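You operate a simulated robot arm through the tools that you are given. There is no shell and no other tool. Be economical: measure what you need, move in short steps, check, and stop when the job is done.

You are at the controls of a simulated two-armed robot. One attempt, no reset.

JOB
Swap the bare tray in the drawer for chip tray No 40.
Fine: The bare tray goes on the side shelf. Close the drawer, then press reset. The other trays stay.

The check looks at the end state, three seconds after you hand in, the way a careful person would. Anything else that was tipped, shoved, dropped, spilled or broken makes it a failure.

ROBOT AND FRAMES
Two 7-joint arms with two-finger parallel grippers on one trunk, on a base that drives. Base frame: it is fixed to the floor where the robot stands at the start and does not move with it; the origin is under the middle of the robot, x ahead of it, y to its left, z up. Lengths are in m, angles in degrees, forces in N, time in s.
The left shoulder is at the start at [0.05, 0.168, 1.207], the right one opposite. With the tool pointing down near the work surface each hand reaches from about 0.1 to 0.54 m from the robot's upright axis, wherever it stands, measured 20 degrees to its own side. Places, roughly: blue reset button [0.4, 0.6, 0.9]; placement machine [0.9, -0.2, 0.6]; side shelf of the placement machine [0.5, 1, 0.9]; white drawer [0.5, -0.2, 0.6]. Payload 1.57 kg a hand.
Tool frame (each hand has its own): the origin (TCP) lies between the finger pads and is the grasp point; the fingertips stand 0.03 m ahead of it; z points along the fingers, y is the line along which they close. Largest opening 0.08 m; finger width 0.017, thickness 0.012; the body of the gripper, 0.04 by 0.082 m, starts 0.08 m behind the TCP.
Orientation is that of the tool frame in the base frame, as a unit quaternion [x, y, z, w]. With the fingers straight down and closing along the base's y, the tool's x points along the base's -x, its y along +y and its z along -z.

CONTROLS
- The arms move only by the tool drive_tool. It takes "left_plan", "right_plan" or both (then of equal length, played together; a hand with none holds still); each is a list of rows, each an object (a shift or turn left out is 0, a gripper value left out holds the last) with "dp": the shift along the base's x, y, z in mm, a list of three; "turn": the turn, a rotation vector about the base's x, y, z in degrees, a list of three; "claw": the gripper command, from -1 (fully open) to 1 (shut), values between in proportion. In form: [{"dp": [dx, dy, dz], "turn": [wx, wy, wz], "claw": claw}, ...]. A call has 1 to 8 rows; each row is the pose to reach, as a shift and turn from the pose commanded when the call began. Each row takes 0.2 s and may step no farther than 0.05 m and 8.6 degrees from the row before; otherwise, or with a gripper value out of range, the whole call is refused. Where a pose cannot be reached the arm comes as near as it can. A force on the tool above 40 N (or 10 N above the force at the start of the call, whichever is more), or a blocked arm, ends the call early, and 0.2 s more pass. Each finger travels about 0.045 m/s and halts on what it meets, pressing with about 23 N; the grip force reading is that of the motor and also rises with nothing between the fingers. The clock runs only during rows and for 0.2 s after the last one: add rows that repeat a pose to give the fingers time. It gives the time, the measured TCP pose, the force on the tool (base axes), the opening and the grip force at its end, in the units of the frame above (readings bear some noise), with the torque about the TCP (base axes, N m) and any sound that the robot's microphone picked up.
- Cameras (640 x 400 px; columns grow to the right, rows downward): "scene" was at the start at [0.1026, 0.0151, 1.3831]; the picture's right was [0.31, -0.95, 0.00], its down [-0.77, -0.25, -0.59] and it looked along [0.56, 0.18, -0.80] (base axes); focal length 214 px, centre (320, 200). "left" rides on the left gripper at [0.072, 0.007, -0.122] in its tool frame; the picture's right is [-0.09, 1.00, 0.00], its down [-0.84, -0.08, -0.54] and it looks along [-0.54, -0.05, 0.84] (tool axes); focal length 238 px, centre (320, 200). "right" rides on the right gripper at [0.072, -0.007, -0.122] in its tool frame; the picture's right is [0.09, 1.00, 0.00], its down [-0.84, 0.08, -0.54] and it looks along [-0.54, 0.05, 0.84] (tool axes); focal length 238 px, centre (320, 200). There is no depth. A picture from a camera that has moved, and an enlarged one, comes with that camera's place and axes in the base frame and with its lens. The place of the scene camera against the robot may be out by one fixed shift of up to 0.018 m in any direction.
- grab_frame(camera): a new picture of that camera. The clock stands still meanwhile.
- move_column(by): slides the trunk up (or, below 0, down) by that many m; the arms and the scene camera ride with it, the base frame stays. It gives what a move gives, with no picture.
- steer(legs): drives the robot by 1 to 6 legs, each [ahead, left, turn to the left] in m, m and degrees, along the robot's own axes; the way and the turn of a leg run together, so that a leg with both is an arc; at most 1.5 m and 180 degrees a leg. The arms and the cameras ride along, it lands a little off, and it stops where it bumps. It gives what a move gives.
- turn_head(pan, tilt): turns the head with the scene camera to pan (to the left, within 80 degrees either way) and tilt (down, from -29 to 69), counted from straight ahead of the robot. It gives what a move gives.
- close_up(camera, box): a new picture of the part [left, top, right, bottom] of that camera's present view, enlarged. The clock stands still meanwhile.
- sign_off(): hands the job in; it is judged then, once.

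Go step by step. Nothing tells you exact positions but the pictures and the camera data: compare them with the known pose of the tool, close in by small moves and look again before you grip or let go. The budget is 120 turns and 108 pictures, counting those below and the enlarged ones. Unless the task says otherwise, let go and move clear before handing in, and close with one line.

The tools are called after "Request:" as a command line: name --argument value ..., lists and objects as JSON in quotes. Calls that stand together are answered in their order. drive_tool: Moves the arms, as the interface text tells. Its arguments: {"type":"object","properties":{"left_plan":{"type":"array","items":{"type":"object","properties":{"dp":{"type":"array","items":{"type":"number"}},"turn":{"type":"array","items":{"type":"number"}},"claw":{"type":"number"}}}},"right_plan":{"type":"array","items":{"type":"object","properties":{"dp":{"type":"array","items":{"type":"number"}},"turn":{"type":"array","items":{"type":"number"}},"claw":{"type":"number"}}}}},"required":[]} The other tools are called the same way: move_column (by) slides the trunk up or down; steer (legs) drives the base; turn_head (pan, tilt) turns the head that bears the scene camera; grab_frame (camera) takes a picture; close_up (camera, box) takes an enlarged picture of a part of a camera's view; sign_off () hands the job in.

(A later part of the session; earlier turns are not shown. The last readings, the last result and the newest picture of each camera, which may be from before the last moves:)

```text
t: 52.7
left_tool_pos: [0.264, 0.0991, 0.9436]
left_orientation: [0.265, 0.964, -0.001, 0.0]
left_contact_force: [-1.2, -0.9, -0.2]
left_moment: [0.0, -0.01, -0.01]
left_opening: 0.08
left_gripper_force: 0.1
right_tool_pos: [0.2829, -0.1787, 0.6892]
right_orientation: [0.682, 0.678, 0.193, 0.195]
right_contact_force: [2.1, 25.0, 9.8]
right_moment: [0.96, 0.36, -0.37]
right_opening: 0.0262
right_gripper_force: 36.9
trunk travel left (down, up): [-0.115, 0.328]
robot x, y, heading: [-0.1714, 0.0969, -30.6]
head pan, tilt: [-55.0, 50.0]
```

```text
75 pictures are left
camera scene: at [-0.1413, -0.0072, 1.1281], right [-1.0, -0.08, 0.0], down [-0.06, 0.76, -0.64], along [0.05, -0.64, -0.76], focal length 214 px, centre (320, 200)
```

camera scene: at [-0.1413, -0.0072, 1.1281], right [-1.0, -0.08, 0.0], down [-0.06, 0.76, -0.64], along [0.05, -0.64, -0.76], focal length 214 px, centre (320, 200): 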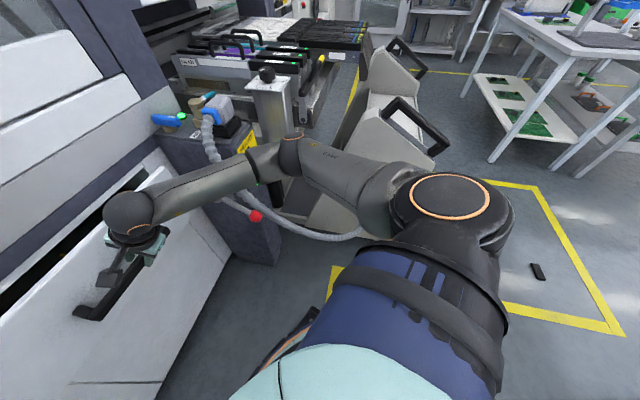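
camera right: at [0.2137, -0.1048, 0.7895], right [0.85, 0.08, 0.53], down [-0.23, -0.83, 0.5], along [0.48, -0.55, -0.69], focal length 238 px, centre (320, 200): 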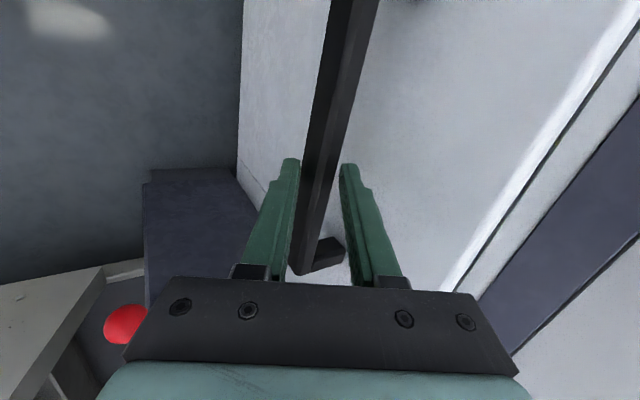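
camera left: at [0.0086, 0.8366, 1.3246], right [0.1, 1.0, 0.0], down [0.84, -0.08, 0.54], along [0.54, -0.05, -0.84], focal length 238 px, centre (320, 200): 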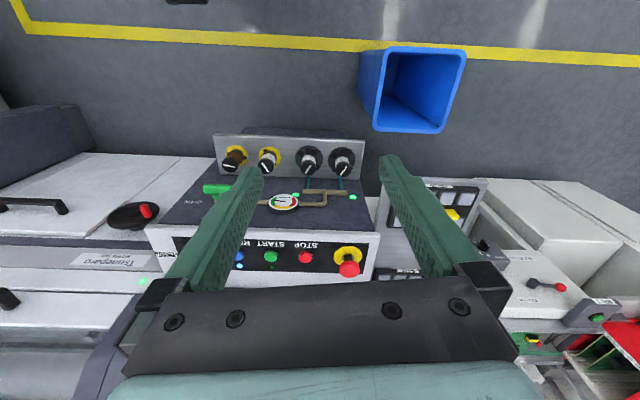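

The side force shows the machine is yawed about -8°: the drawer slides along (-0.987, +0.15). I'll pull along that direction and align the hand's yaw.

Request:
drive_tool --right_plan '[{"dp": [-5, 8, 0], "turn": [0, 0, -4]}, {"dp": [-20, 10, 0], "turn": [0, 0, -8]}, {"dp": [-40, 13, 0], "turn": [0, 0, -8]}, {"dp": [-60, 16, 0], "turn": [0, 0, -8]}, {"dp": [-80, 19, 0], "turn": [0, 0, -8]}, {"dp": [-100, 22, 0], "turn": [0, 0, -8]}, {"dp": [-100, 22, 0], "turn": [0, 0, -8]}]'

Request:
grab_frame --camera "scene"

```text
t: 54.3
left_tool_pos: [0.2641, 0.0979, 0.9432]
left_orientation: [0.263, 0.965, -0.001, 0.002]
left_contact_force: [-0.4, -0.5, 0.3]
left_moment: [-0.02, 0.04, -0.01]
left_opening: 0.08
left_gripper_force: 0.1
right_tool_pos: [0.1808, -0.1634, 0.6889]
right_orientation: [0.732, 0.624, 0.175, 0.212]
right_contact_force: [-0.7, 3.1, 24.5]
right_moment: [-0.28, 0.11, 0.65]
right_opening: 0.024
right_gripper_force: 35.8
trunk travel left (down, up): [-0.115, 0.328]
robot x, y, heading: [-0.1734, 0.0971, -30.5]
head pan, tilt: [-55.0, 50.0]
```

```text
74 pictures are left
camera scene: at [-0.1423, -0.0077, 1.1282], right [-1.0, -0.07, 0.0], down [-0.06, 0.76, -0.64], along [0.05, -0.64, -0.77], focal length 214 px, centre (320, 200)
```

scene: 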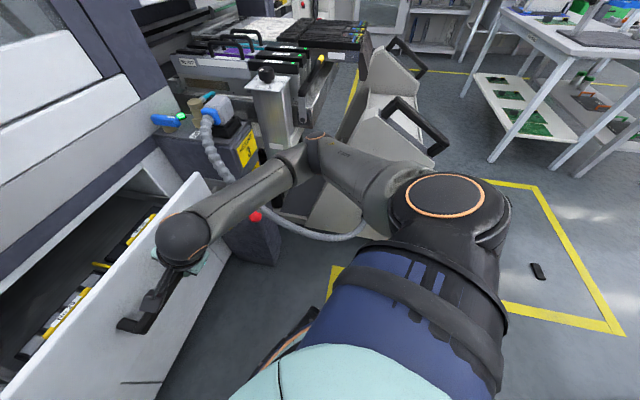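

It opens freely, with trays inside. Let me look into the drawer.

Request:
turn_head --pan 20 --tilt 50

Request:
grab_frame --camera "scene"

Request:
grab_frame --camera "left"

```text
t: 55.7
left_tool_pos: [0.2646, 0.0983, 0.9435]
left_orientation: [0.264, 0.965, -0.001, 0.001]
left_contact_force: [-0.1, -0.7, -0.3]
left_moment: [-0.01, 0.0, 0.0]
left_opening: 0.0801
left_gripper_force: 0.0
right_tool_pos: [0.1813, -0.1635, 0.6897]
right_orientation: [0.732, 0.624, 0.175, 0.212]
right_contact_force: [-1.9, -1.4, 25.5]
right_moment: [-0.27, 0.27, 0.56]
right_opening: 0.0237
right_gripper_force: 35.9
trunk travel left (down, up): [-0.115, 0.328]
robot x, y, heading: [-0.176, 0.0955, -30.8]
head pan, tilt: [20.0, 50.0]
```

```text
73 pictures are left
camera scene: at [-0.0724, 0.0545, 1.1281], right [-0.19, -0.98, 0.0], down [-0.75, 0.14, -0.64], along [0.63, -0.12, -0.76], focal length 214 px, centre (320, 200)
```

scene: 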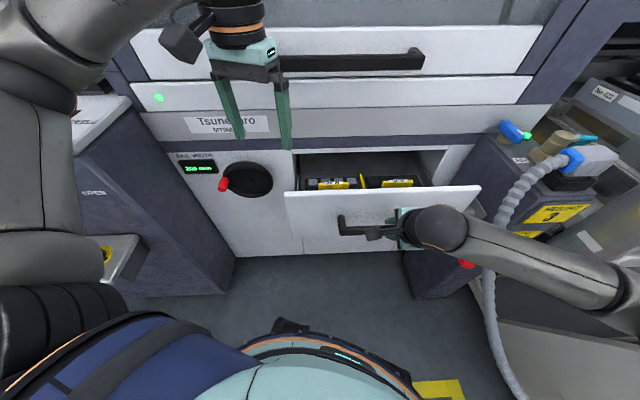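

```text
72 pictures are left
camera left: at [0.205, 0.1399, 1.0653], right [0.59, 0.81, 0.0], down [0.68, -0.49, 0.54], along [0.44, -0.32, -0.84], focal length 238 px, centre (320, 200)
```

left: 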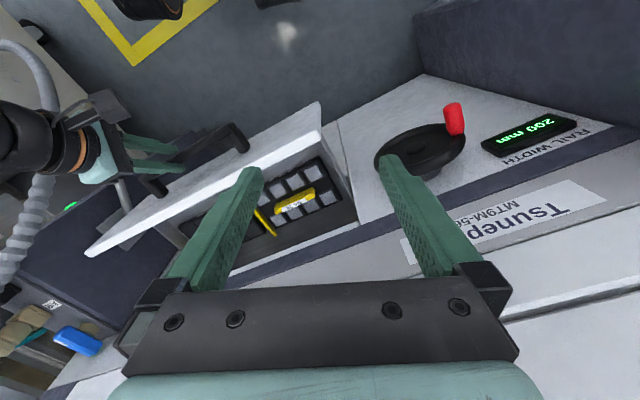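

The drawer holds two trays side by side. I'll pull it further by driving the base back along the slide.

Request:
steer --legs '[[-0.123, -0.049, 0]]'

Request:
grab_frame --camera "scene"

Request:
grab_frame --camera "left"

```text
t: 57.0
left_tool_pos: [0.1342, 0.1179, 0.9434]
left_orientation: [0.264, 0.965, 0.0, 0.001]
left_contact_force: [0.4, 0.6, -0.8]
left_moment: [0.01, 0.03, 0.0]
left_opening: 0.0802
left_gripper_force: 0.1
right_tool_pos: [0.0513, -0.1437, 0.689]
right_orientation: [0.732, 0.623, 0.175, 0.214]
right_contact_force: [-2.5, -14.9, 26.1]
right_moment: [0.05, 0.32, 0.4]
right_opening: 0.0236
right_gripper_force: 35.8
trunk travel left (down, up): [-0.115, 0.328]
robot x, y, heading: [-0.3069, 0.117, -30.7]
head pan, tilt: [20.0, 50.0]
```

```text
71 pictures are left
camera scene: at [-0.2028, 0.0743, 1.1281], right [-0.19, -0.98, 0.0], down [-0.75, 0.14, -0.64], along [0.63, -0.12, -0.77], focal length 214 px, centre (320, 200)
```

scene: 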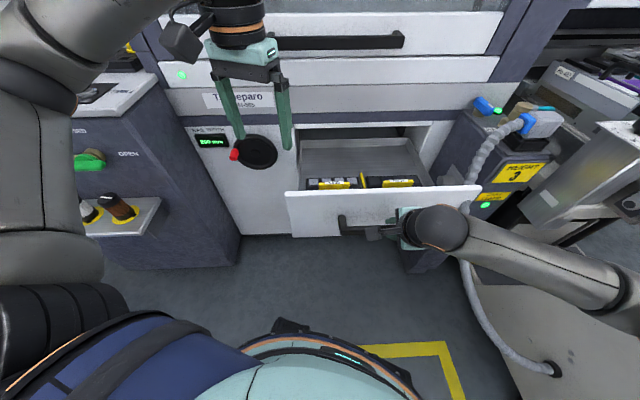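

```text
70 pictures are left
camera left: at [0.0746, 0.1596, 1.0654], right [0.59, 0.81, 0.0], down [0.68, -0.49, 0.54], along [0.44, -0.32, -0.84], focal length 238 px, centre (320, 200)
```

left: 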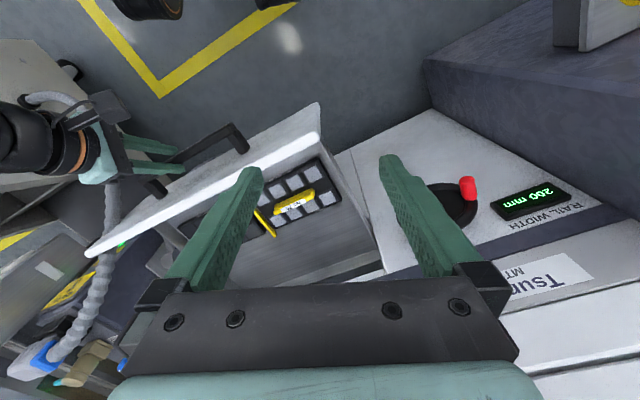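

The drawer is about 0.28 m open, plenty. I'll release the handle and back the hand off upward.

Request:
drive_tool --right_plan '[{"dp": [0, 0, 4], "claw": 0.15}, {"dp": [0, 0, 4]}, {"dp": [-10, 1, 20]}, {"dp": [-25, 3, 45]}, {"dp": [-35, 4, 80]}, {"dp": [-45, 4, 120]}, {"dp": [-55, 4, 160]}]'

Request:
turn_head --pan 15 --tilt 60

Request:
grab_frame --camera "scene"

Request:
grab_frame --camera "right"

```text
t: 58.6
left_tool_pos: [0.1344, 0.1172, 0.943]
left_orientation: [0.264, 0.964, 0.0, 0.0]
left_contact_force: [0.4, 0.1, 0.7]
left_moment: [0.0, 0.0, -0.01]
left_opening: 0.08
left_gripper_force: 0.1
right_tool_pos: [-0.0042, -0.1409, 0.8491]
right_orientation: [0.732, 0.623, 0.173, 0.213]
right_contact_force: [0.4, -0.1, 0.3]
right_moment: [-0.01, -0.02, -0.01]
right_opening: 0.0343
right_gripper_force: 0.1
trunk travel left (down, up): [-0.115, 0.328]
robot x, y, heading: [-0.3048, 0.1171, -30.7]
head pan, tilt: [20.0, 50.0]
```

```text
t: 59.4
left_tool_pos: [0.1335, 0.1181, 0.9428]
left_orientation: [0.264, 0.964, 0.001, 0.001]
left_contact_force: [0.2, -0.5, -0.5]
left_moment: [0.0, -0.02, 0.01]
left_opening: 0.08
left_gripper_force: 0.1
right_tool_pos: [-0.0045, -0.1414, 0.849]
right_orientation: [0.732, 0.623, 0.173, 0.213]
right_contact_force: [-0.1, -0.4, -0.2]
right_moment: [0.0, 0.01, 0.0]
right_opening: 0.0342
right_gripper_force: 0.1
trunk travel left (down, up): [-0.115, 0.328]
robot x, y, heading: [-0.305, 0.1156, -30.6]
head pan, tilt: [15.0, 60.0]
```

```text
69 pictures are left
camera scene: at [-0.2129, 0.0704, 1.1153], right [-0.27, -0.96, 0.0], down [-0.83, 0.23, -0.5], along [0.48, -0.14, -0.87], focal length 214 px, centre (320, 200)
```

scene: 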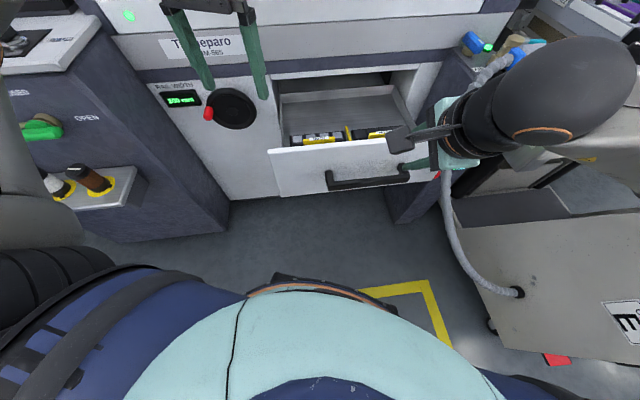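

```text
68 pictures are left
camera right: at [-0.0608, -0.0572, 0.9488], right [0.85, -0.04, 0.53], down [-0.35, -0.78, 0.51], along [0.39, -0.62, -0.68], focal length 238 px, centre (320, 200)
```

right: 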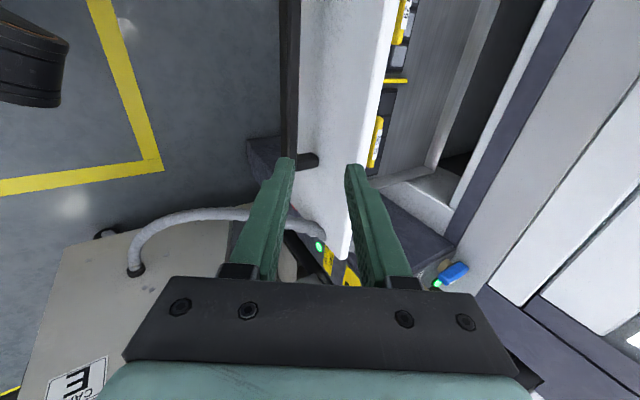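

I need to see the tray pockets from above; raising the trunk for a better angle.

Request:
move_column --by 0.3

Request:
turn_head --pan 18 --tilt 62

Request:
close_up --camera "scene" --box '[240, 60, 480, 210]'

Request:
grab_frame --camera "left"

```text
t: 62.4
left_tool_pos: [0.1361, 0.1187, 1.2417]
left_orientation: [0.263, 0.965, -0.001, -0.001]
left_contact_force: [0.5, 0.0, -0.4]
left_moment: [-0.01, -0.05, -0.01]
left_opening: 0.0799
left_gripper_force: 0.1
right_tool_pos: [-0.0049, -0.1415, 1.1488]
right_orientation: [0.732, 0.623, 0.174, 0.214]
right_contact_force: [-0.3, -0.7, 0.9]
right_moment: [0.0, 0.02, -0.01]
right_opening: 0.0342
right_gripper_force: 0.0
trunk travel left (down, up): [-0.415, 0.028]
robot x, y, heading: [-0.303, 0.1168, -30.7]
head pan, tilt: [15.0, 60.0]
```

```text
t: 63.0
left_tool_pos: [0.1345, 0.1179, 1.2416]
left_orientation: [0.263, 0.965, 0.001, -0.001]
left_contact_force: [-0.3, 0.4, 1.0]
left_moment: [-0.01, 0.04, 0.01]
left_opening: 0.0798
left_gripper_force: 0.2
right_tool_pos: [-0.0044, -0.1416, 1.1504]
right_orientation: [0.732, 0.623, 0.173, 0.214]
right_contact_force: [-1.6, -0.2, -0.1]
right_moment: [-0.01, -0.02, -0.01]
right_opening: 0.034
right_gripper_force: 0.1
trunk travel left (down, up): [-0.415, 0.028]
robot x, y, heading: [-0.303, 0.114, -30.9]
head pan, tilt: [18.0, 62.0]
```

```text
2.67 times, centred on (360, 135) of scene
camera zoom: at [-0.2144, 0.0743, 1.413], right [-0.22, -0.98, 0.0], down [-0.86, 0.19, -0.47], along [0.46, -0.1, -0.88], focal length 572 px, centre (213, 373)
```

zoom: 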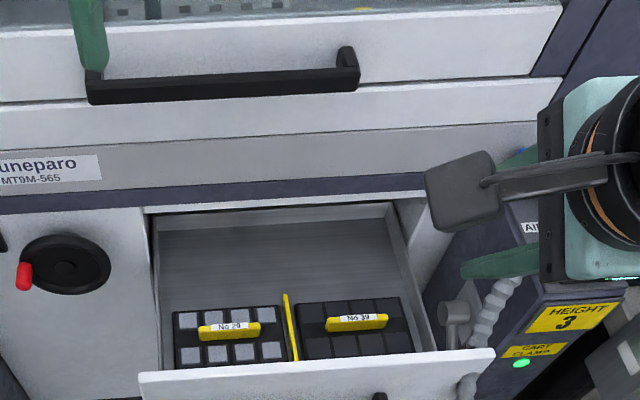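

```text
66 pictures are left
camera left: at [0.0758, 0.1595, 1.3647], right [0.59, 0.81, 0.0], down [0.68, -0.49, 0.54], along [0.44, -0.32, -0.84], focal length 238 px, centre (320, 200)
```

left: 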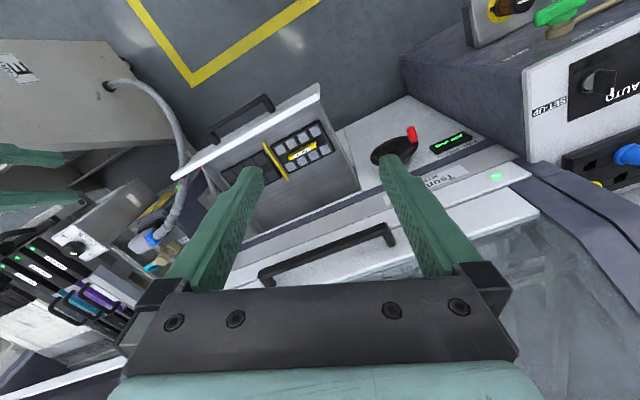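

The bare tray is No 39 in the right slot; No 29 (filled) stays. I'll use the left hand for tray work (its elbow side is free), so I tuck the right hand aside and rotate the left hand so its fingers close along the machine's depth.

Request:
drive_tool --right_plan '[{"dp": [-30, -18, 12]}, {"dp": [-60, -36, 24]}, {"dp": [-90, -54, 36]}, {"dp": [-120, -72, 48]}, {"dp": [-150, -90, 60]}, {"dp": [-180, -108, 70]}, {"dp": [-210, -126, 80]}, {"dp": [-210, -126, 80]}]' --left_plan '[{"turn": [0, 0, -8.4]}, {"turn": [0, 0, -16.8]}, {"turn": [0, 0, -25.2]}, {"turn": [0, 0, -33.6]}, {"turn": [0, 0, -42]}, {"turn": [0, 0, -50.4]}, {"turn": [0, 0, -58.8]}, {"turn": [0, 0, -67]}]'

Request:
grab_frame --camera "left"

Request:
turn_head --pan -20 --tilt 50

Request:
grab_frame --camera "scene"

```text
t: 64.8
left_tool_pos: [0.0884, 0.1054, 1.2299]
left_orientation: [0.753, 0.658, 0.0, 0.0]
left_contact_force: [0.1, -0.9, 0.7]
left_moment: [0.02, -0.02, -0.03]
left_opening: 0.0801
left_gripper_force: 0.0
left hand out of reach, approached as far as the arm can: row 7, 8
right_tool_pos: [-0.2145, -0.2666, 1.2306]
right_orientation: [0.731, 0.624, 0.174, 0.213]
right_contact_force: [0.7, -0.3, 0.2]
right_moment: [0.0, 0.0, 0.01]
right_opening: 0.0337
right_gripper_force: 0.1
right hand out of reach, approached as far as the arm can: row 4, 5, 6
trunk travel left (down, up): [-0.415, 0.028]
robot x, y, heading: [-0.3034, 0.113, -30.5]
head pan, tilt: [18.0, 62.0]
```

```text
65 pictures are left
camera left: at [0.1053, 0.1749, 1.3531], right [0.97, -0.22, 0.0], down [-0.19, -0.82, 0.54], along [-0.12, -0.53, -0.84], focal length 238 px, centre (320, 200)
```

left: 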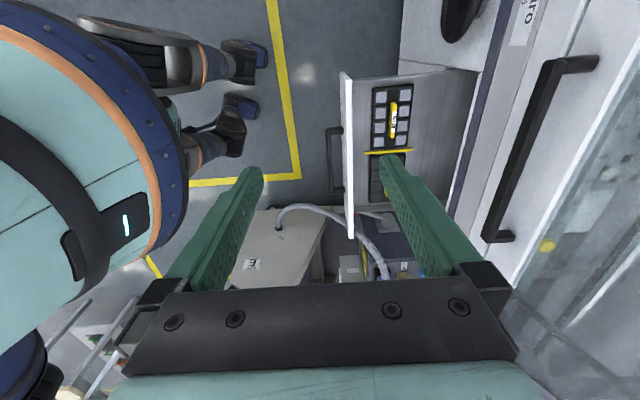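

```text
t: 65.8
left_tool_pos: [0.0895, 0.1063, 1.2313]
left_orientation: [0.752, 0.659, 0.0, 0.0]
left_contact_force: [0.5, 0.0, 0.3]
left_moment: [0.0, 0.0, 0.0]
left_opening: 0.0799
left_gripper_force: 0.1
right_tool_pos: [-0.2147, -0.267, 1.2299]
right_orientation: [0.731, 0.624, 0.173, 0.214]
right_contact_force: [0.2, -0.7, -0.1]
right_moment: [0.01, -0.01, -0.02]
right_opening: 0.0341
right_gripper_force: 0.0
trunk travel left (down, up): [-0.415, 0.028]
robot x, y, heading: [-0.3056, 0.1152, -30.7]
head pan, tilt: [-20.0, 50.0]
```

```text
64 pictures are left
camera scene: at [-0.2284, 0.0289, 1.4278], right [-0.77, -0.63, 0.0], down [-0.49, 0.59, -0.64], along [0.41, -0.5, -0.77], focal length 214 px, centre (320, 200)
```

scene: 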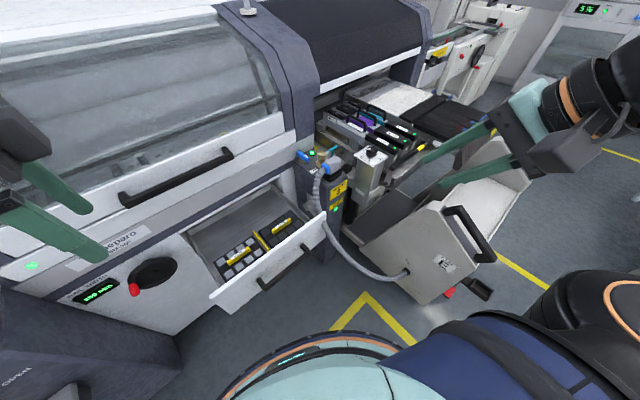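

Both arms are set. I'll lower the trunk and shift the base toward the drawer so the left hand comes above the bare tray.

Request:
move_column --by -0.26

Request:
steer --legs '[[0.13, -0.02, 0]]'

Request:
grab_frame --camera "left"

Request:
grab_frame --camera "scene"

```text
t: 68.5
left_tool_pos: [0.0868, 0.1068, 0.9713]
left_orientation: [0.752, 0.66, 0.0, 0.0]
left_contact_force: [-0.9, 0.3, -0.1]
left_moment: [-0.05, 0.0, -0.03]
left_opening: 0.0801
left_gripper_force: 0.0
right_tool_pos: [-0.2138, -0.2673, 0.97]
right_orientation: [0.731, 0.624, 0.173, 0.214]
right_contact_force: [-0.8, 0.1, 1.0]
right_moment: [0.01, 0.03, 0.04]
right_opening: 0.0341
right_gripper_force: 0.1
trunk travel left (down, up): [-0.155, 0.288]
robot x, y, heading: [-0.3071, 0.1135, -30.6]
head pan, tilt: [-20.0, 50.0]
```

```text
t: 69.8
left_tool_pos: [0.1892, 0.0237, 0.9719]
left_orientation: [0.752, 0.66, 0.0, -0.001]
left_contact_force: [0.0, 0.0, -0.2]
left_moment: [0.01, -0.01, -0.01]
left_opening: 0.0798
left_gripper_force: 0.0
right_tool_pos: [-0.1146, -0.3486, 0.9702]
right_orientation: [0.732, 0.623, 0.173, 0.213]
right_contact_force: [-0.7, 0.6, -0.4]
right_moment: [0.01, 0.02, -0.01]
right_opening: 0.0341
right_gripper_force: 0.1
trunk travel left (down, up): [-0.155, 0.288]
robot x, y, heading: [-0.2005, 0.035, -30.6]
head pan, tilt: [-20.0, 50.0]
```

```text
63 pictures are left
camera left: at [0.2053, 0.0928, 1.0934], right [0.98, -0.22, 0.0], down [-0.19, -0.82, 0.54], along [-0.12, -0.53, -0.84], focal length 238 px, centre (320, 200)
```

left: 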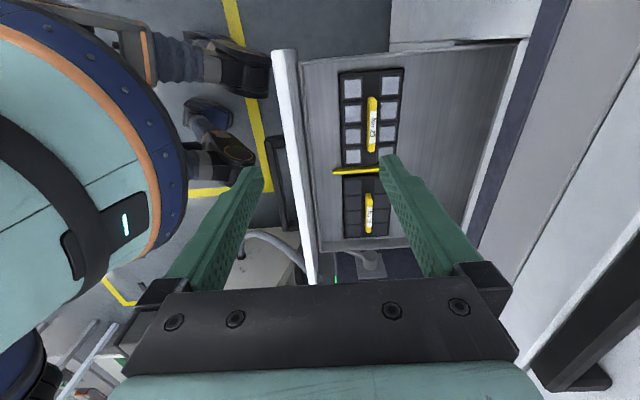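

```text
62 pictures are left
camera scene: at [-0.1277, -0.0541, 1.1678], right [-0.77, -0.63, 0.0], down [-0.49, 0.59, -0.64], along [0.41, -0.5, -0.77], focal length 214 px, centre (320, 200)
```

scene: 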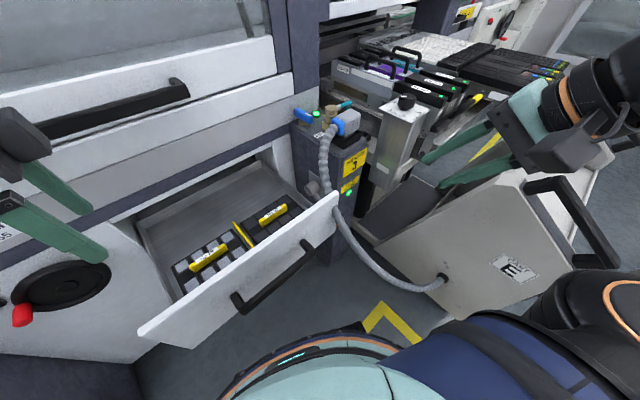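

The bare tray's tab is at about [0.244, -0.27, 0.62] from three consistent views. I'll shift the base slightly right for reach, then move the left hand above it.

Request:
steer --legs '[[0.055, -0.06, 0]]'

Request:
drive_tool --left_plan '[{"dp": [5, -35, -25]}, {"dp": [10, -70, -50]}, {"dp": [15, -105, -75]}, {"dp": [20, -140, -100]}, {"dp": [25, -170, -125]}, {"dp": [30, -200, -150]}, {"dp": [30, -200, -160]}]'

Request:
grab_frame --camera "left"

Request:
grab_frame --camera "scene"

```text
t: 71.0
left_tool_pos: [0.2047, -0.0555, 0.9717]
left_orientation: [0.752, 0.659, 0.0, -0.001]
left_contact_force: [0.1, 0.3, -0.1]
left_moment: [-0.02, 0.04, 0.01]
left_opening: 0.0799
left_gripper_force: 0.2
right_tool_pos: [-0.0978, -0.4297, 0.9686]
right_orientation: [0.732, 0.623, 0.174, 0.213]
right_contact_force: [0.0, -0.5, 0.3]
right_moment: [0.0, 0.0, -0.02]
right_opening: 0.034
right_gripper_force: 0.0
trunk travel left (down, up): [-0.155, 0.288]
robot x, y, heading: [-0.1887, -0.0466, -30.7]
head pan, tilt: [-20.0, 50.0]
```

```text
t: 72.6
left_tool_pos: [0.219, -0.1652, 0.8803]
left_orientation: [0.752, 0.659, 0.001, 0.001]
left_contact_force: [0.0, -0.9, 1.1]
left_moment: [0.01, 0.0, 0.01]
left_opening: 0.0801
left_gripper_force: 0.0
left hand out of reach, approached as far as the arm can: row 4, 5, 6, 7
right_tool_pos: [-0.0982, -0.4288, 0.9688]
right_orientation: [0.733, 0.623, 0.174, 0.213]
right_contact_force: [-0.1, -0.8, 0.1]
right_moment: [0.01, 0.03, 0.0]
right_opening: 0.0338
right_gripper_force: 0.0
trunk travel left (down, up): [-0.155, 0.288]
robot x, y, heading: [-0.1869, -0.0465, -30.6]
head pan, tilt: [-20.0, 50.0]
```

```text
61 pictures are left
camera left: at [0.2349, -0.0954, 1.0028], right [0.98, -0.22, 0.0], down [-0.18, -0.82, 0.54], along [-0.12, -0.53, -0.84], focal length 238 px, centre (320, 200)
```

left: 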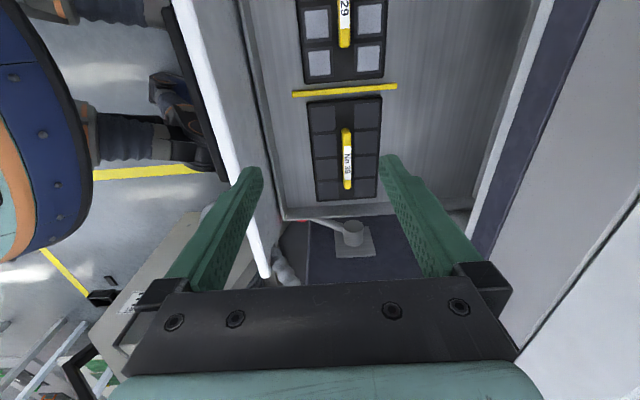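

```text
60 pictures are left
camera scene: at [-0.1115, -0.1329, 1.1678], right [-0.77, -0.63, 0.0], down [-0.49, 0.59, -0.64], along [0.41, -0.5, -0.77], focal length 214 px, centre (320, 200)
```

scene: 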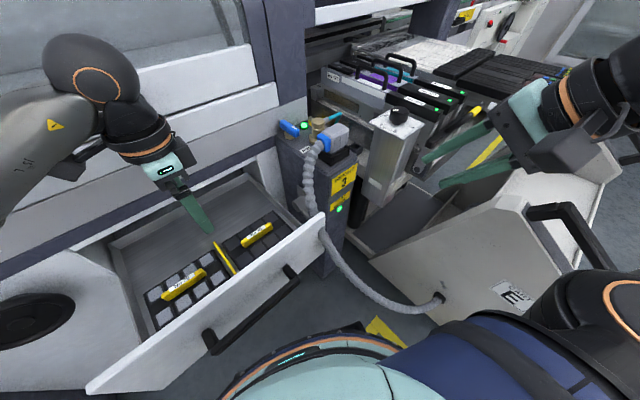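

The left wrist runs out of range at this heading. Turning the robot further right by 25° makes the target lie naturally for the left arm; first I raise the hand.

Request:
drive_tool --left_plan '[{"dp": [0, 20, 30]}, {"dp": [0, 40, 60]}, {"dp": [0, 40, 60]}]'

Request:
steer --legs '[[0, 0, -25]]'

Request:
drive_tool --left_plan '[{"turn": [0, 0, 8]}, {"turn": [0, 0, 16]}, {"turn": [0, 0, 24]}, {"turn": [0, 0, 25]}]'

Request:
grab_frame --camera "left"

```text
t: 73.4
left_tool_pos: [0.2192, -0.1249, 0.9423]
left_orientation: [0.752, 0.659, 0.0, 0.0]
left_contact_force: [0.5, 0.5, -0.6]
left_moment: [0.01, 0.05, 0.01]
left_opening: 0.0804
left_gripper_force: 0.1
right_tool_pos: [-0.0985, -0.4282, 0.9692]
right_orientation: [0.732, 0.623, 0.173, 0.213]
right_contact_force: [-0.5, 0.2, -1.1]
right_moment: [0.0, 0.0, -0.02]
right_opening: 0.0339
right_gripper_force: 0.0
trunk travel left (down, up): [-0.155, 0.288]
robot x, y, heading: [-0.1853, -0.0476, -30.8]
head pan, tilt: [-20.0, 50.0]
```

```text
t: 75.1
left_tool_pos: [0.1465, -0.291, 0.9426]
left_orientation: [0.877, 0.48, 0.0, 0.0]
left_contact_force: [-0.1, 0.2, -0.3]
left_moment: [-0.02, -0.01, 0.0]
left_opening: 0.0799
left_gripper_force: 0.1
right_tool_pos: [-0.2693, -0.4303, 0.9697]
right_orientation: [0.851, 0.447, 0.123, 0.246]
right_contact_force: [-0.2, -0.3, -0.3]
right_moment: [0.03, -0.02, -0.02]
right_opening: 0.034
right_gripper_force: 0.0
trunk travel left (down, up): [-0.155, 0.288]
robot x, y, heading: [-0.1846, -0.0434, -56.2]
head pan, tilt: [-20.0, 50.0]
```

```text
t: 76.1
left_tool_pos: [0.1464, -0.2908, 0.942]
left_orientation: [0.753, 0.658, 0.0, 0.001]
left_contact_force: [0.0, -0.7, 1.1]
left_moment: [0.03, -0.01, -0.03]
left_opening: 0.08
left_gripper_force: 0.1
right_tool_pos: [-0.2707, -0.4294, 0.9706]
right_orientation: [0.851, 0.447, 0.122, 0.246]
right_contact_force: [0.8, -1.0, 0.8]
right_moment: [0.01, 0.01, 0.0]
right_opening: 0.0342
right_gripper_force: 0.1
trunk travel left (down, up): [-0.155, 0.288]
robot x, y, heading: [-0.1886, -0.0442, -55.9]
head pan, tilt: [-20.0, 50.0]
```

```text
59 pictures are left
camera left: at [0.1625, -0.2213, 1.0638], right [0.97, -0.22, 0.0], down [-0.19, -0.82, 0.54], along [-0.12, -0.53, -0.84], focal length 238 px, centre (320, 200)
```

left: 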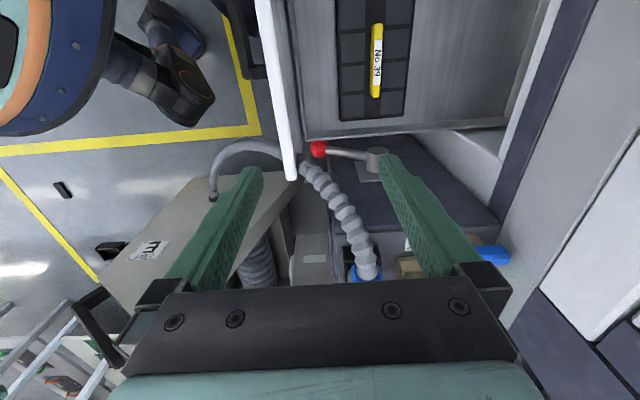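

Tab refined to ≈[0.247, -0.258, 0.63]. Moving above it and checking.

Request:
drive_tool --left_plan '[{"dp": [25, 8, -40]}, {"dp": [50, 16, -75]}, {"dp": [75, 25, -110]}, {"dp": [100, 33, -145]}, {"dp": [100, 33, -190]}, {"dp": [100, 33, -190]}]'

Request:
grab_frame --camera "left"

Request:
turn_head --pan 30 --tilt 50

Request:
grab_frame --camera "scene"

```text
t: 77.5
left_tool_pos: [0.2462, -0.2578, 0.752]
left_orientation: [0.753, 0.658, 0.0, 0.0]
left_contact_force: [0.1, 0.4, 0.1]
left_moment: [-0.01, 0.04, -0.01]
left_opening: 0.0803
left_gripper_force: 0.0
right_tool_pos: [-0.2703, -0.4299, 0.9694]
right_orientation: [0.851, 0.447, 0.122, 0.246]
right_contact_force: [0.2, -0.6, 0.4]
right_moment: [0.01, 0.02, -0.02]
right_opening: 0.034
right_gripper_force: 0.0
trunk travel left (down, up): [-0.155, 0.288]
robot x, y, heading: [-0.1864, -0.0462, -55.9]
head pan, tilt: [-20.0, 50.0]
```

```text
58 pictures are left
camera left: at [0.2631, -0.187, 0.8746], right [0.97, -0.22, 0.0], down [-0.19, -0.82, 0.54], along [-0.12, -0.53, -0.84], focal length 238 px, centre (320, 200)
```

left: 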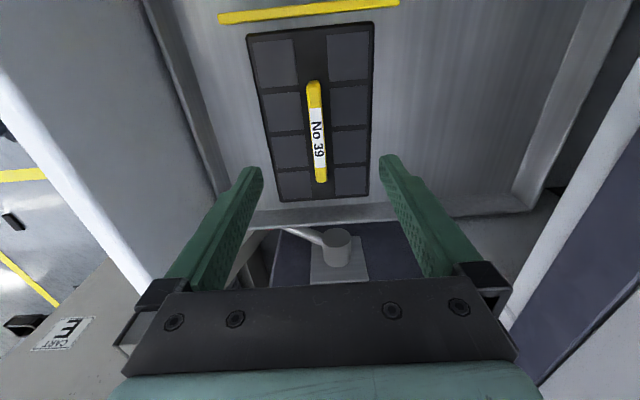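

```text
t: 78.7
left_tool_pos: [0.2457, -0.2565, 0.7535]
left_orientation: [0.753, 0.658, 0.0, 0.0]
left_contact_force: [-0.3, -0.7, 0.5]
left_moment: [0.02, 0.05, -0.01]
left_opening: 0.08
left_gripper_force: 0.1
right_tool_pos: [-0.2697, -0.4311, 0.97]
right_orientation: [0.851, 0.448, 0.122, 0.246]
right_contact_force: [-0.3, -0.2, -0.2]
right_moment: [0.0, 0.01, 0.02]
right_opening: 0.0341
right_gripper_force: 0.0
trunk travel left (down, up): [-0.155, 0.288]
robot x, y, heading: [-0.186, -0.0446, -55.9]
head pan, tilt: [30.0, 50.0]
```

```text
57 pictures are left
camera scene: at [-0.1032, -0.1198, 1.1678], right [-0.44, -0.9, 0.0], down [-0.69, 0.34, -0.64], along [0.58, -0.28, -0.77], focal length 214 px, centre (320, 200)
```

scene: 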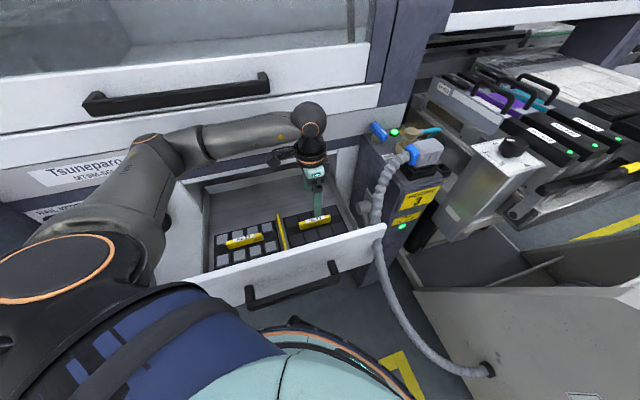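

Tab is aligned with the fingers, centred within ~2 mm, top at z≈0.64. Descending to about 0.655 and checking.

Request:
drive_tool --left_plan '[{"dp": [0, 0, -30]}, {"dp": [-1, 1, -60]}, {"dp": [-2, 1, -85]}, {"dp": [-2, 1, -97]}, {"dp": [-2, 1, -97]}]'

Request:
grab_frame --camera "left"

Request:
close_up --camera "scene" --box '[230, 130, 390, 280]'

```text
t: 79.8
left_tool_pos: [0.2447, -0.2568, 0.6558]
left_orientation: [0.753, 0.658, 0.001, 0.0]
left_contact_force: [-0.4, -0.2, 0.5]
left_moment: [0.01, 0.0, 0.02]
left_opening: 0.0801
left_gripper_force: 0.1
right_tool_pos: [-0.2695, -0.4303, 0.9695]
right_orientation: [0.851, 0.447, 0.123, 0.246]
right_contact_force: [-0.3, 0.2, 0.2]
right_moment: [-0.01, 0.01, 0.0]
right_opening: 0.0346
right_gripper_force: 0.0
trunk travel left (down, up): [-0.155, 0.288]
robot x, y, heading: [-0.1872, -0.0475, -56.0]
head pan, tilt: [30.0, 50.0]
```

```text
56 pictures are left
camera left: at [0.2602, -0.187, 0.777], right [0.97, -0.22, 0.0], down [-0.19, -0.82, 0.54], along [-0.12, -0.53, -0.84], focal length 238 px, centre (320, 200)
```

left: 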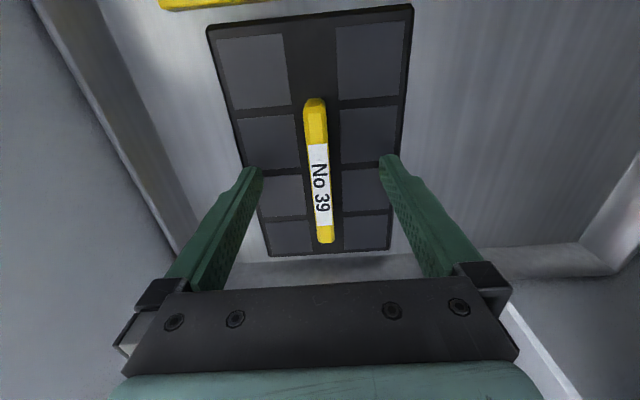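

```text
2.67 times, centred on (310, 205) of scene
camera zoom: at [-0.1031, -0.1197, 1.1678], right [-0.44, -0.9, 0.0], down [-0.69, 0.34, -0.64], along [0.58, -0.28, -0.77], focal length 572 px, centre (347, 187)
```

zoom: 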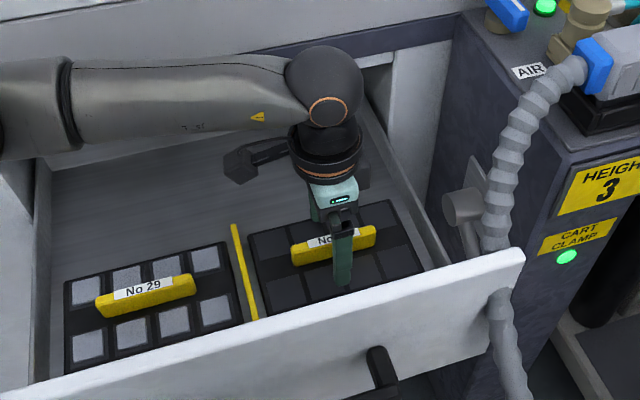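

Tab top ≈0.63, tray top ≈0.61. Going down 10 mm more and gripping.

Request:
drive_tool --left_plan '[{"dp": [0, 0, -5]}, {"dp": [0, 0, -11]}, {"dp": [0, 0, -11], "claw": 1}, {"dp": [0, 0, -11]}, {"dp": [0, 0, -11]}, {"dp": [0, 0, -11]}, {"dp": [0, 0, -11]}, {"dp": [0, 0, -11]}]'

Request:
grab_frame --camera "left"

```text
t: 81.7
left_tool_pos: [0.245, -0.2569, 0.6442]
left_orientation: [0.753, 0.658, 0.0, 0.0]
left_contact_force: [-0.2, 1.0, -0.1]
left_moment: [0.0, 0.02, -0.02]
left_opening: 0.0129
left_gripper_force: 23.1
right_tool_pos: [-0.2698, -0.4293, 0.969]
right_orientation: [0.851, 0.447, 0.122, 0.246]
right_contact_force: [-0.1, 0.8, -0.1]
right_moment: [-0.01, -0.02, -0.01]
right_opening: 0.034
right_gripper_force: 0.0
trunk travel left (down, up): [-0.155, 0.288]
robot x, y, heading: [-0.1836, -0.046, -55.7]
head pan, tilt: [30.0, 50.0]
```

```text
54 pictures are left
camera left: at [0.2607, -0.1872, 0.7661], right [0.97, -0.22, 0.0], down [-0.19, -0.82, 0.54], along [-0.12, -0.53, -0.84], focal length 238 px, centre (320, 200)
```

left: 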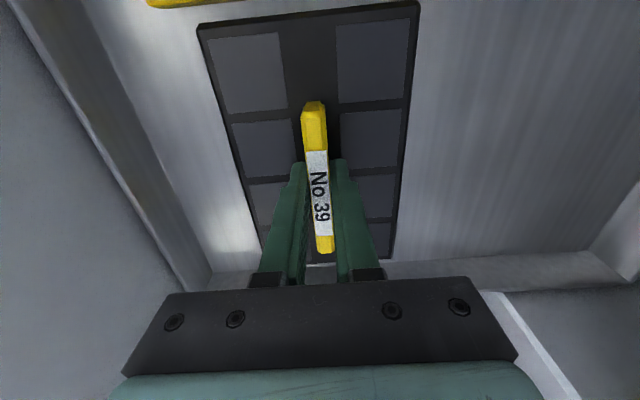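

Gripped at 12.9 mm. The rest pose is TCP [0.245, -0.257, 0.644] (reference for placing No 40). Lifting.

Request:
drive_tool --left_plan '[{"dp": [0, 0, 15]}, {"dp": [0, 0, 40]}, {"dp": [0, 0, 75]}, {"dp": [0, 0, 115]}, {"dp": [0, 0, 160]}, {"dp": [0, 0, 200]}, {"dp": [0, 0, 240]}, {"dp": [0, 0, 240]}]'

Request:
grab_frame --camera "left"

Request:
grab_frame --camera "scene"

```text
t: 83.5
left_tool_pos: [0.2462, -0.257, 0.8845]
left_orientation: [0.753, 0.658, 0.0, 0.0]
left_contact_force: [-0.1, -0.3, -1.1]
left_moment: [0.04, -0.02, 0.01]
left_opening: 0.0126
left_gripper_force: 23.2
right_tool_pos: [-0.2699, -0.4309, 0.9687]
right_orientation: [0.851, 0.448, 0.121, 0.246]
right_contact_force: [0.5, 0.2, -0.1]
right_moment: [-0.01, 0.01, 0.02]
right_opening: 0.0341
right_gripper_force: 0.1
trunk travel left (down, up): [-0.155, 0.288]
robot x, y, heading: [-0.1886, -0.0467, -56.1]
head pan, tilt: [30.0, 50.0]
```

```text
53 pictures are left
camera left: at [0.2619, -0.1878, 1.0069], right [0.97, -0.22, 0.0], down [-0.19, -0.82, 0.54], along [-0.12, -0.53, -0.84], focal length 238 px, centre (320, 200)
```

left: 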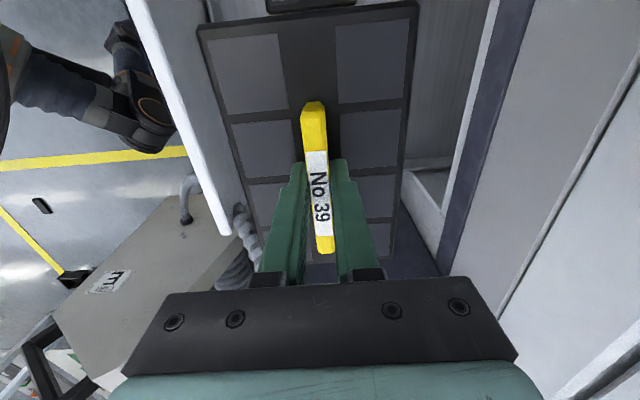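

```text
52 pictures are left
camera scene: at [-0.103, -0.1198, 1.1678], right [-0.44, -0.9, 0.0], down [-0.69, 0.34, -0.64], along [0.58, -0.28, -0.77], focal length 214 px, centre (320, 200)
```

scene: 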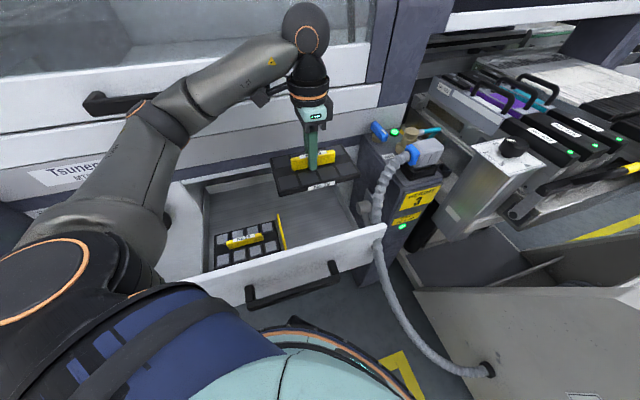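

The tray is up. I'll back straight away from the machine, raise the trunk, then turn left toward the shelf.

Request:
steer --legs '[[-0.14, -0.207, 0]]'

Request:
move_column --by 0.27

Request:
steer --legs '[[0, 0, 41]]'

Request:
drive_tool --left_plan '[{"dp": [0, 0, -20], "turn": [0, 0, -8]}, {"dp": [0, 0, -40], "turn": [0, 0, -16]}, {"dp": [0, 0, -60], "turn": [0, 0, -24]}, {"dp": [0, 0, -80], "turn": [0, 0, -32]}, {"dp": [0, 0, -90], "turn": [0, 0, -40]}]'

Request:
grab_frame --camera "left"

```text
t: 85.9
left_tool_pos: [-0.0056, -0.2582, 0.8837]
left_orientation: [0.753, 0.658, 0.0, -0.001]
left_contact_force: [-0.3, -0.1, -2.1]
left_moment: [0.01, 0.01, -0.03]
left_opening: 0.0126
left_gripper_force: 23.7
right_tool_pos: [-0.5209, -0.4299, 0.9698]
right_orientation: [0.851, 0.447, 0.123, 0.246]
right_contact_force: [0.4, -0.6, -0.1]
right_moment: [0.0, -0.02, -0.06]
right_opening: 0.034
right_gripper_force: 0.0
trunk travel left (down, up): [-0.155, 0.288]
robot x, y, heading: [-0.4408, -0.0463, -56.1]
head pan, tilt: [30.0, 50.0]
```

```text
t: 88.7
left_tool_pos: [-0.0058, -0.2561, 1.1544]
left_orientation: [0.752, 0.659, 0.0, 0.001]
left_contact_force: [0.4, 0.0, -2.6]
left_moment: [0.01, 0.02, 0.01]
left_opening: 0.0126
left_gripper_force: 22.9
right_tool_pos: [-0.5218, -0.43, 1.2413]
right_orientation: [0.851, 0.447, 0.122, 0.246]
right_contact_force: [-0.7, -0.1, 0.1]
right_moment: [-0.01, -0.01, 0.04]
right_opening: 0.0342
right_gripper_force: 0.0
trunk travel left (down, up): [-0.425, 0.018]
robot x, y, heading: [-0.4388, -0.0435, -56.0]
head pan, tilt: [30.0, 50.0]
```

```text
t: 91.0
left_tool_pos: [0.0273, 0.0796, 1.1546]
left_orientation: [0.475, 0.88, 0.0, 0.001]
left_contact_force: [-0.1, 0.7, -1.3]
left_moment: [0.03, 0.01, 0.03]
left_opening: 0.0128
left_gripper_force: 22.9
right_tool_pos: [-0.2486, -0.3901, 1.2381]
right_orientation: [0.64, 0.717, 0.201, 0.188]
right_contact_force: [0.1, 0.0, -0.6]
right_moment: [-0.01, -0.02, 0.0]
right_opening: 0.0339
right_gripper_force: 0.0
trunk travel left (down, up): [-0.425, 0.018]
robot x, y, heading: [-0.4381, -0.0464, -15.1]
head pan, tilt: [30.0, 50.0]
```

```text
t: 92.2
left_tool_pos: [-0.063, 0.0301, 1.0478]
left_orientation: [0.695, 0.718, 0.036, 0.028]
left_contact_force: [-0.6, -0.2, -1.0]
left_moment: [0.06, 0.0, -0.01]
left_opening: 0.0126
left_gripper_force: 23.3
left hand out of reach, approached as far as the arm can: row 1, 2, 3, 4, 5
right_tool_pos: [-0.2486, -0.3922, 1.2404]
right_orientation: [0.641, 0.718, 0.2, 0.186]
right_contact_force: [1.0, 0.2, -0.3]
right_moment: [0.04, -0.01, 0.04]
right_opening: 0.0341
right_gripper_force: 0.1
trunk travel left (down, up): [-0.425, 0.018]
robot x, y, heading: [-0.4391, -0.0456, -14.8]
head pan, tilt: [30.0, 50.0]
```

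```text
51 pictures are left
camera left: at [-0.0697, 0.1008, 1.1709], right [0.99, -0.06, 0.09], down [-0.1, -0.85, 0.53], along [0.04, -0.53, -0.85], focal length 238 px, centre (320, 200)
```

left: 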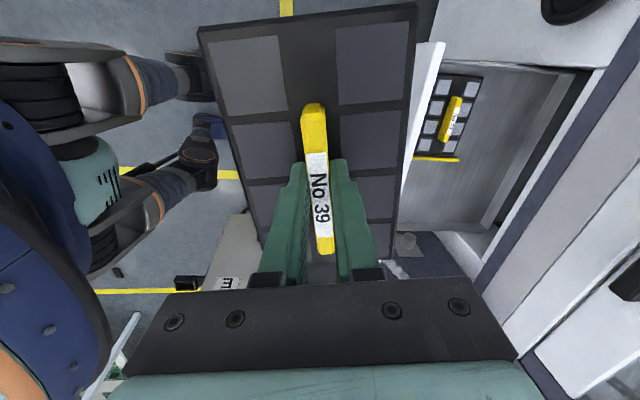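

The left wrist can't hold that yaw at this heading (limit around -45° relative). I'll use the opposite yaw (+82.5°) for the left hand at the shelf, first undoing this move.

Request:
drive_tool --left_plan '[{"dp": [0, 0, 10], "turn": [0, 0, 8]}, {"dp": [0, 0, 20], "turn": [0, 0, 16]}, {"dp": [0, 0, 30], "turn": [0, 0, 24]}, {"dp": [0, 0, 40], "turn": [0, 0, 32]}, {"dp": [0, 0, 50], "turn": [0, 0, 40]}, {"dp": [0, 0, 50], "turn": [0, 0, 48]}, {"dp": [0, 0, 50], "turn": [0, 0, 56]}, {"dp": [0, 0, 50], "turn": [0, 0, 64]}]'

Request:
drive_tool --left_plan '[{"turn": [0, 0, 8]}, {"turn": [0, 0, 16]}, {"turn": [0, 0, 24]}, {"turn": [0, 0, 32]}, {"turn": [0, 0, 40]}, {"turn": [0, 0, 48]}, {"turn": [0, 0, 56]}, {"turn": [0, 0, 64]}]'

Request:
grab_frame --camera "left"

```text
t: 94.0
left_tool_pos: [-0.0615, 0.0319, 1.0973]
left_orientation: [0.206, 0.977, 0.045, 0.006]
left_contact_force: [0.3, -0.6, -2.1]
left_moment: [0.02, 0.01, -0.03]
left_opening: 0.0125
left_gripper_force: 23.3
right_tool_pos: [-0.2482, -0.3916, 1.2401]
right_orientation: [0.64, 0.717, 0.201, 0.187]
right_contact_force: [0.4, -0.7, -0.5]
right_moment: [0.04, -0.01, 0.0]
right_opening: 0.0339
right_gripper_force: 0.0
trunk travel left (down, up): [-0.425, 0.018]
robot x, y, heading: [-0.4401, -0.0455, -15.1]
head pan, tilt: [30.0, 50.0]
```

```text
t: 95.8
left_tool_pos: [-0.0633, 0.0325, 1.0978]
left_orientation: [-0.343, 0.938, 0.042, -0.018]
left_contact_force: [-0.1, -0.1, -2.4]
left_moment: [0.0, 0.01, 0.0]
left_opening: 0.0126
left_gripper_force: 22.5
right_tool_pos: [-0.2484, -0.3904, 1.2392]
right_orientation: [0.641, 0.717, 0.2, 0.188]
right_contact_force: [-0.1, 0.1, -0.2]
right_moment: [0.05, 0.02, 0.01]
right_opening: 0.0339
right_gripper_force: 0.0
trunk travel left (down, up): [-0.425, 0.018]
robot x, y, heading: [-0.438, -0.0453, -15.1]
head pan, tilt: [30.0, 50.0]
```

```text
50 pictures are left
camera left: at [-0.1139, -0.0177, 1.2207], right [-0.57, 0.82, 0.09], down [0.72, 0.45, 0.53], along [0.39, 0.36, -0.85], focal length 238 px, centre (320, 200)
```

left: 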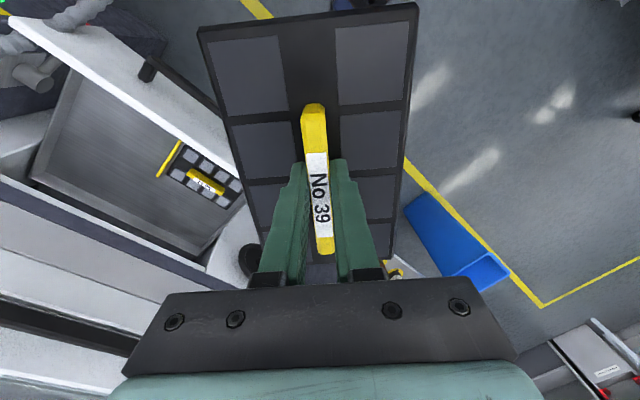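

Now I correct the small tilt, rotate the base to heading 0 and drive left toward the shelf, staying back.

Request:
drive_tool --left_plan '[{"turn": [-3.8, -3.6, 0]}, {"turn": [-3.8, -3.6, 0]}]'

Request:
steer --legs '[[0, 0, 15], [0.1, 0.72, 0]]'

Request:
drive_tool --left_plan '[{"turn": [0, 0, 8]}, {"turn": [0, 0, 16]}, {"turn": [0, 0, 24]}, {"turn": [0, 0, 27.3]}]'

Request:
turn_head --pan 20 --tilt 45

Request:
grab_frame --camera "scene"

Request:
grab_frame --camera "left"

```text
t: 96.3
left_tool_pos: [-0.0628, 0.0333, 1.0985]
left_orientation: [-0.342, 0.94, -0.001, -0.001]
left_contact_force: [0.0, 0.3, -1.9]
left_moment: [-0.07, 0.01, 0.01]
left_opening: 0.0127
left_gripper_force: 23.3
right_tool_pos: [-0.2481, -0.3904, 1.2404]
right_orientation: [0.641, 0.717, 0.2, 0.187]
right_contact_force: [0.2, -0.5, 0.8]
right_moment: [-0.03, 0.03, -0.03]
right_opening: 0.0339
right_gripper_force: 0.0
trunk travel left (down, up): [-0.425, 0.018]
robot x, y, heading: [-0.4379, -0.0444, -14.8]
head pan, tilt: [30.0, 50.0]
```

```text
t: 104.0
left_tool_pos: [0.0001, 0.8507, 1.0981]
left_orientation: [-0.464, 0.886, -0.001, -0.001]
left_contact_force: [0.2, 0.2, -2.2]
left_moment: [0.0, 0.0, -0.01]
left_opening: 0.0125
left_gripper_force: 23.1
right_tool_pos: [-0.0655, 0.3935, 1.2403]
right_orientation: [0.539, 0.796, 0.224, 0.159]
right_contact_force: [-0.1, 0.1, 0.7]
right_moment: [0.03, -0.01, 0.02]
right_opening: 0.0341
right_gripper_force: 0.0
trunk travel left (down, up): [-0.425, 0.018]
robot x, y, heading: [-0.3403, 0.6755, 0.1]
head pan, tilt: [30.0, 50.0]
```

```text
t: 105.0
left_tool_pos: [0.0015, 0.8501, 1.0977]
left_orientation: [-0.661, 0.75, -0.001, -0.001]
left_contact_force: [-0.2, 0.0, -2.1]
left_moment: [-0.03, -0.02, -0.02]
left_opening: 0.0125
left_gripper_force: 22.6
right_tool_pos: [-0.0676, 0.394, 1.2402]
right_orientation: [0.539, 0.796, 0.224, 0.159]
right_contact_force: [-0.1, -0.5, 0.1]
right_moment: [-0.02, 0.03, -0.02]
right_opening: 0.0339
right_gripper_force: 0.1
trunk travel left (down, up): [-0.425, 0.018]
robot x, y, heading: [-0.3428, 0.6753, 0.2]
head pan, tilt: [30.0, 50.0]
```

```text
t: 105.7
left_tool_pos: [0.001, 0.8503, 1.0985]
left_orientation: [-0.66, 0.751, -0.001, -0.001]
left_contact_force: [-0.5, -0.2, -2.5]
left_moment: [0.01, 0.02, 0.0]
left_opening: 0.0128
left_gripper_force: 22.5
right_tool_pos: [-0.0663, 0.3938, 1.2405]
right_orientation: [0.539, 0.796, 0.223, 0.159]
right_contact_force: [0.4, -0.1, -0.1]
right_moment: [0.02, 0.03, 0.0]
right_opening: 0.034
right_gripper_force: 0.1
trunk travel left (down, up): [-0.425, 0.018]
robot x, y, heading: [-0.3373, 0.6772, 0.1]
head pan, tilt: [20.0, 45.0]
```

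```text
49 pictures are left
camera scene: at [-0.2317, 0.6969, 1.4447], right [0.35, -0.94, 0.0], down [-0.66, -0.25, -0.71], along [0.66, 0.25, -0.71], focal length 214 px, centre (320, 200)
```

scene: 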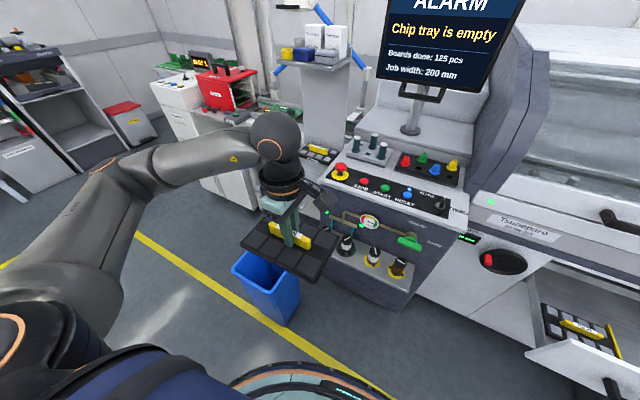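

```text
48 pictures are left
camera left: at [-0.0145, 0.7791, 1.2198], right [-0.98, 0.22, 0.0], down [0.18, 0.82, 0.54], along [0.12, 0.53, -0.84], focal length 238 px, centre (320, 200)
```

left: 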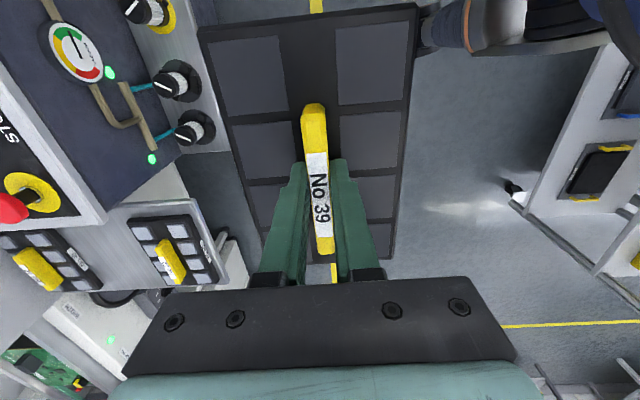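

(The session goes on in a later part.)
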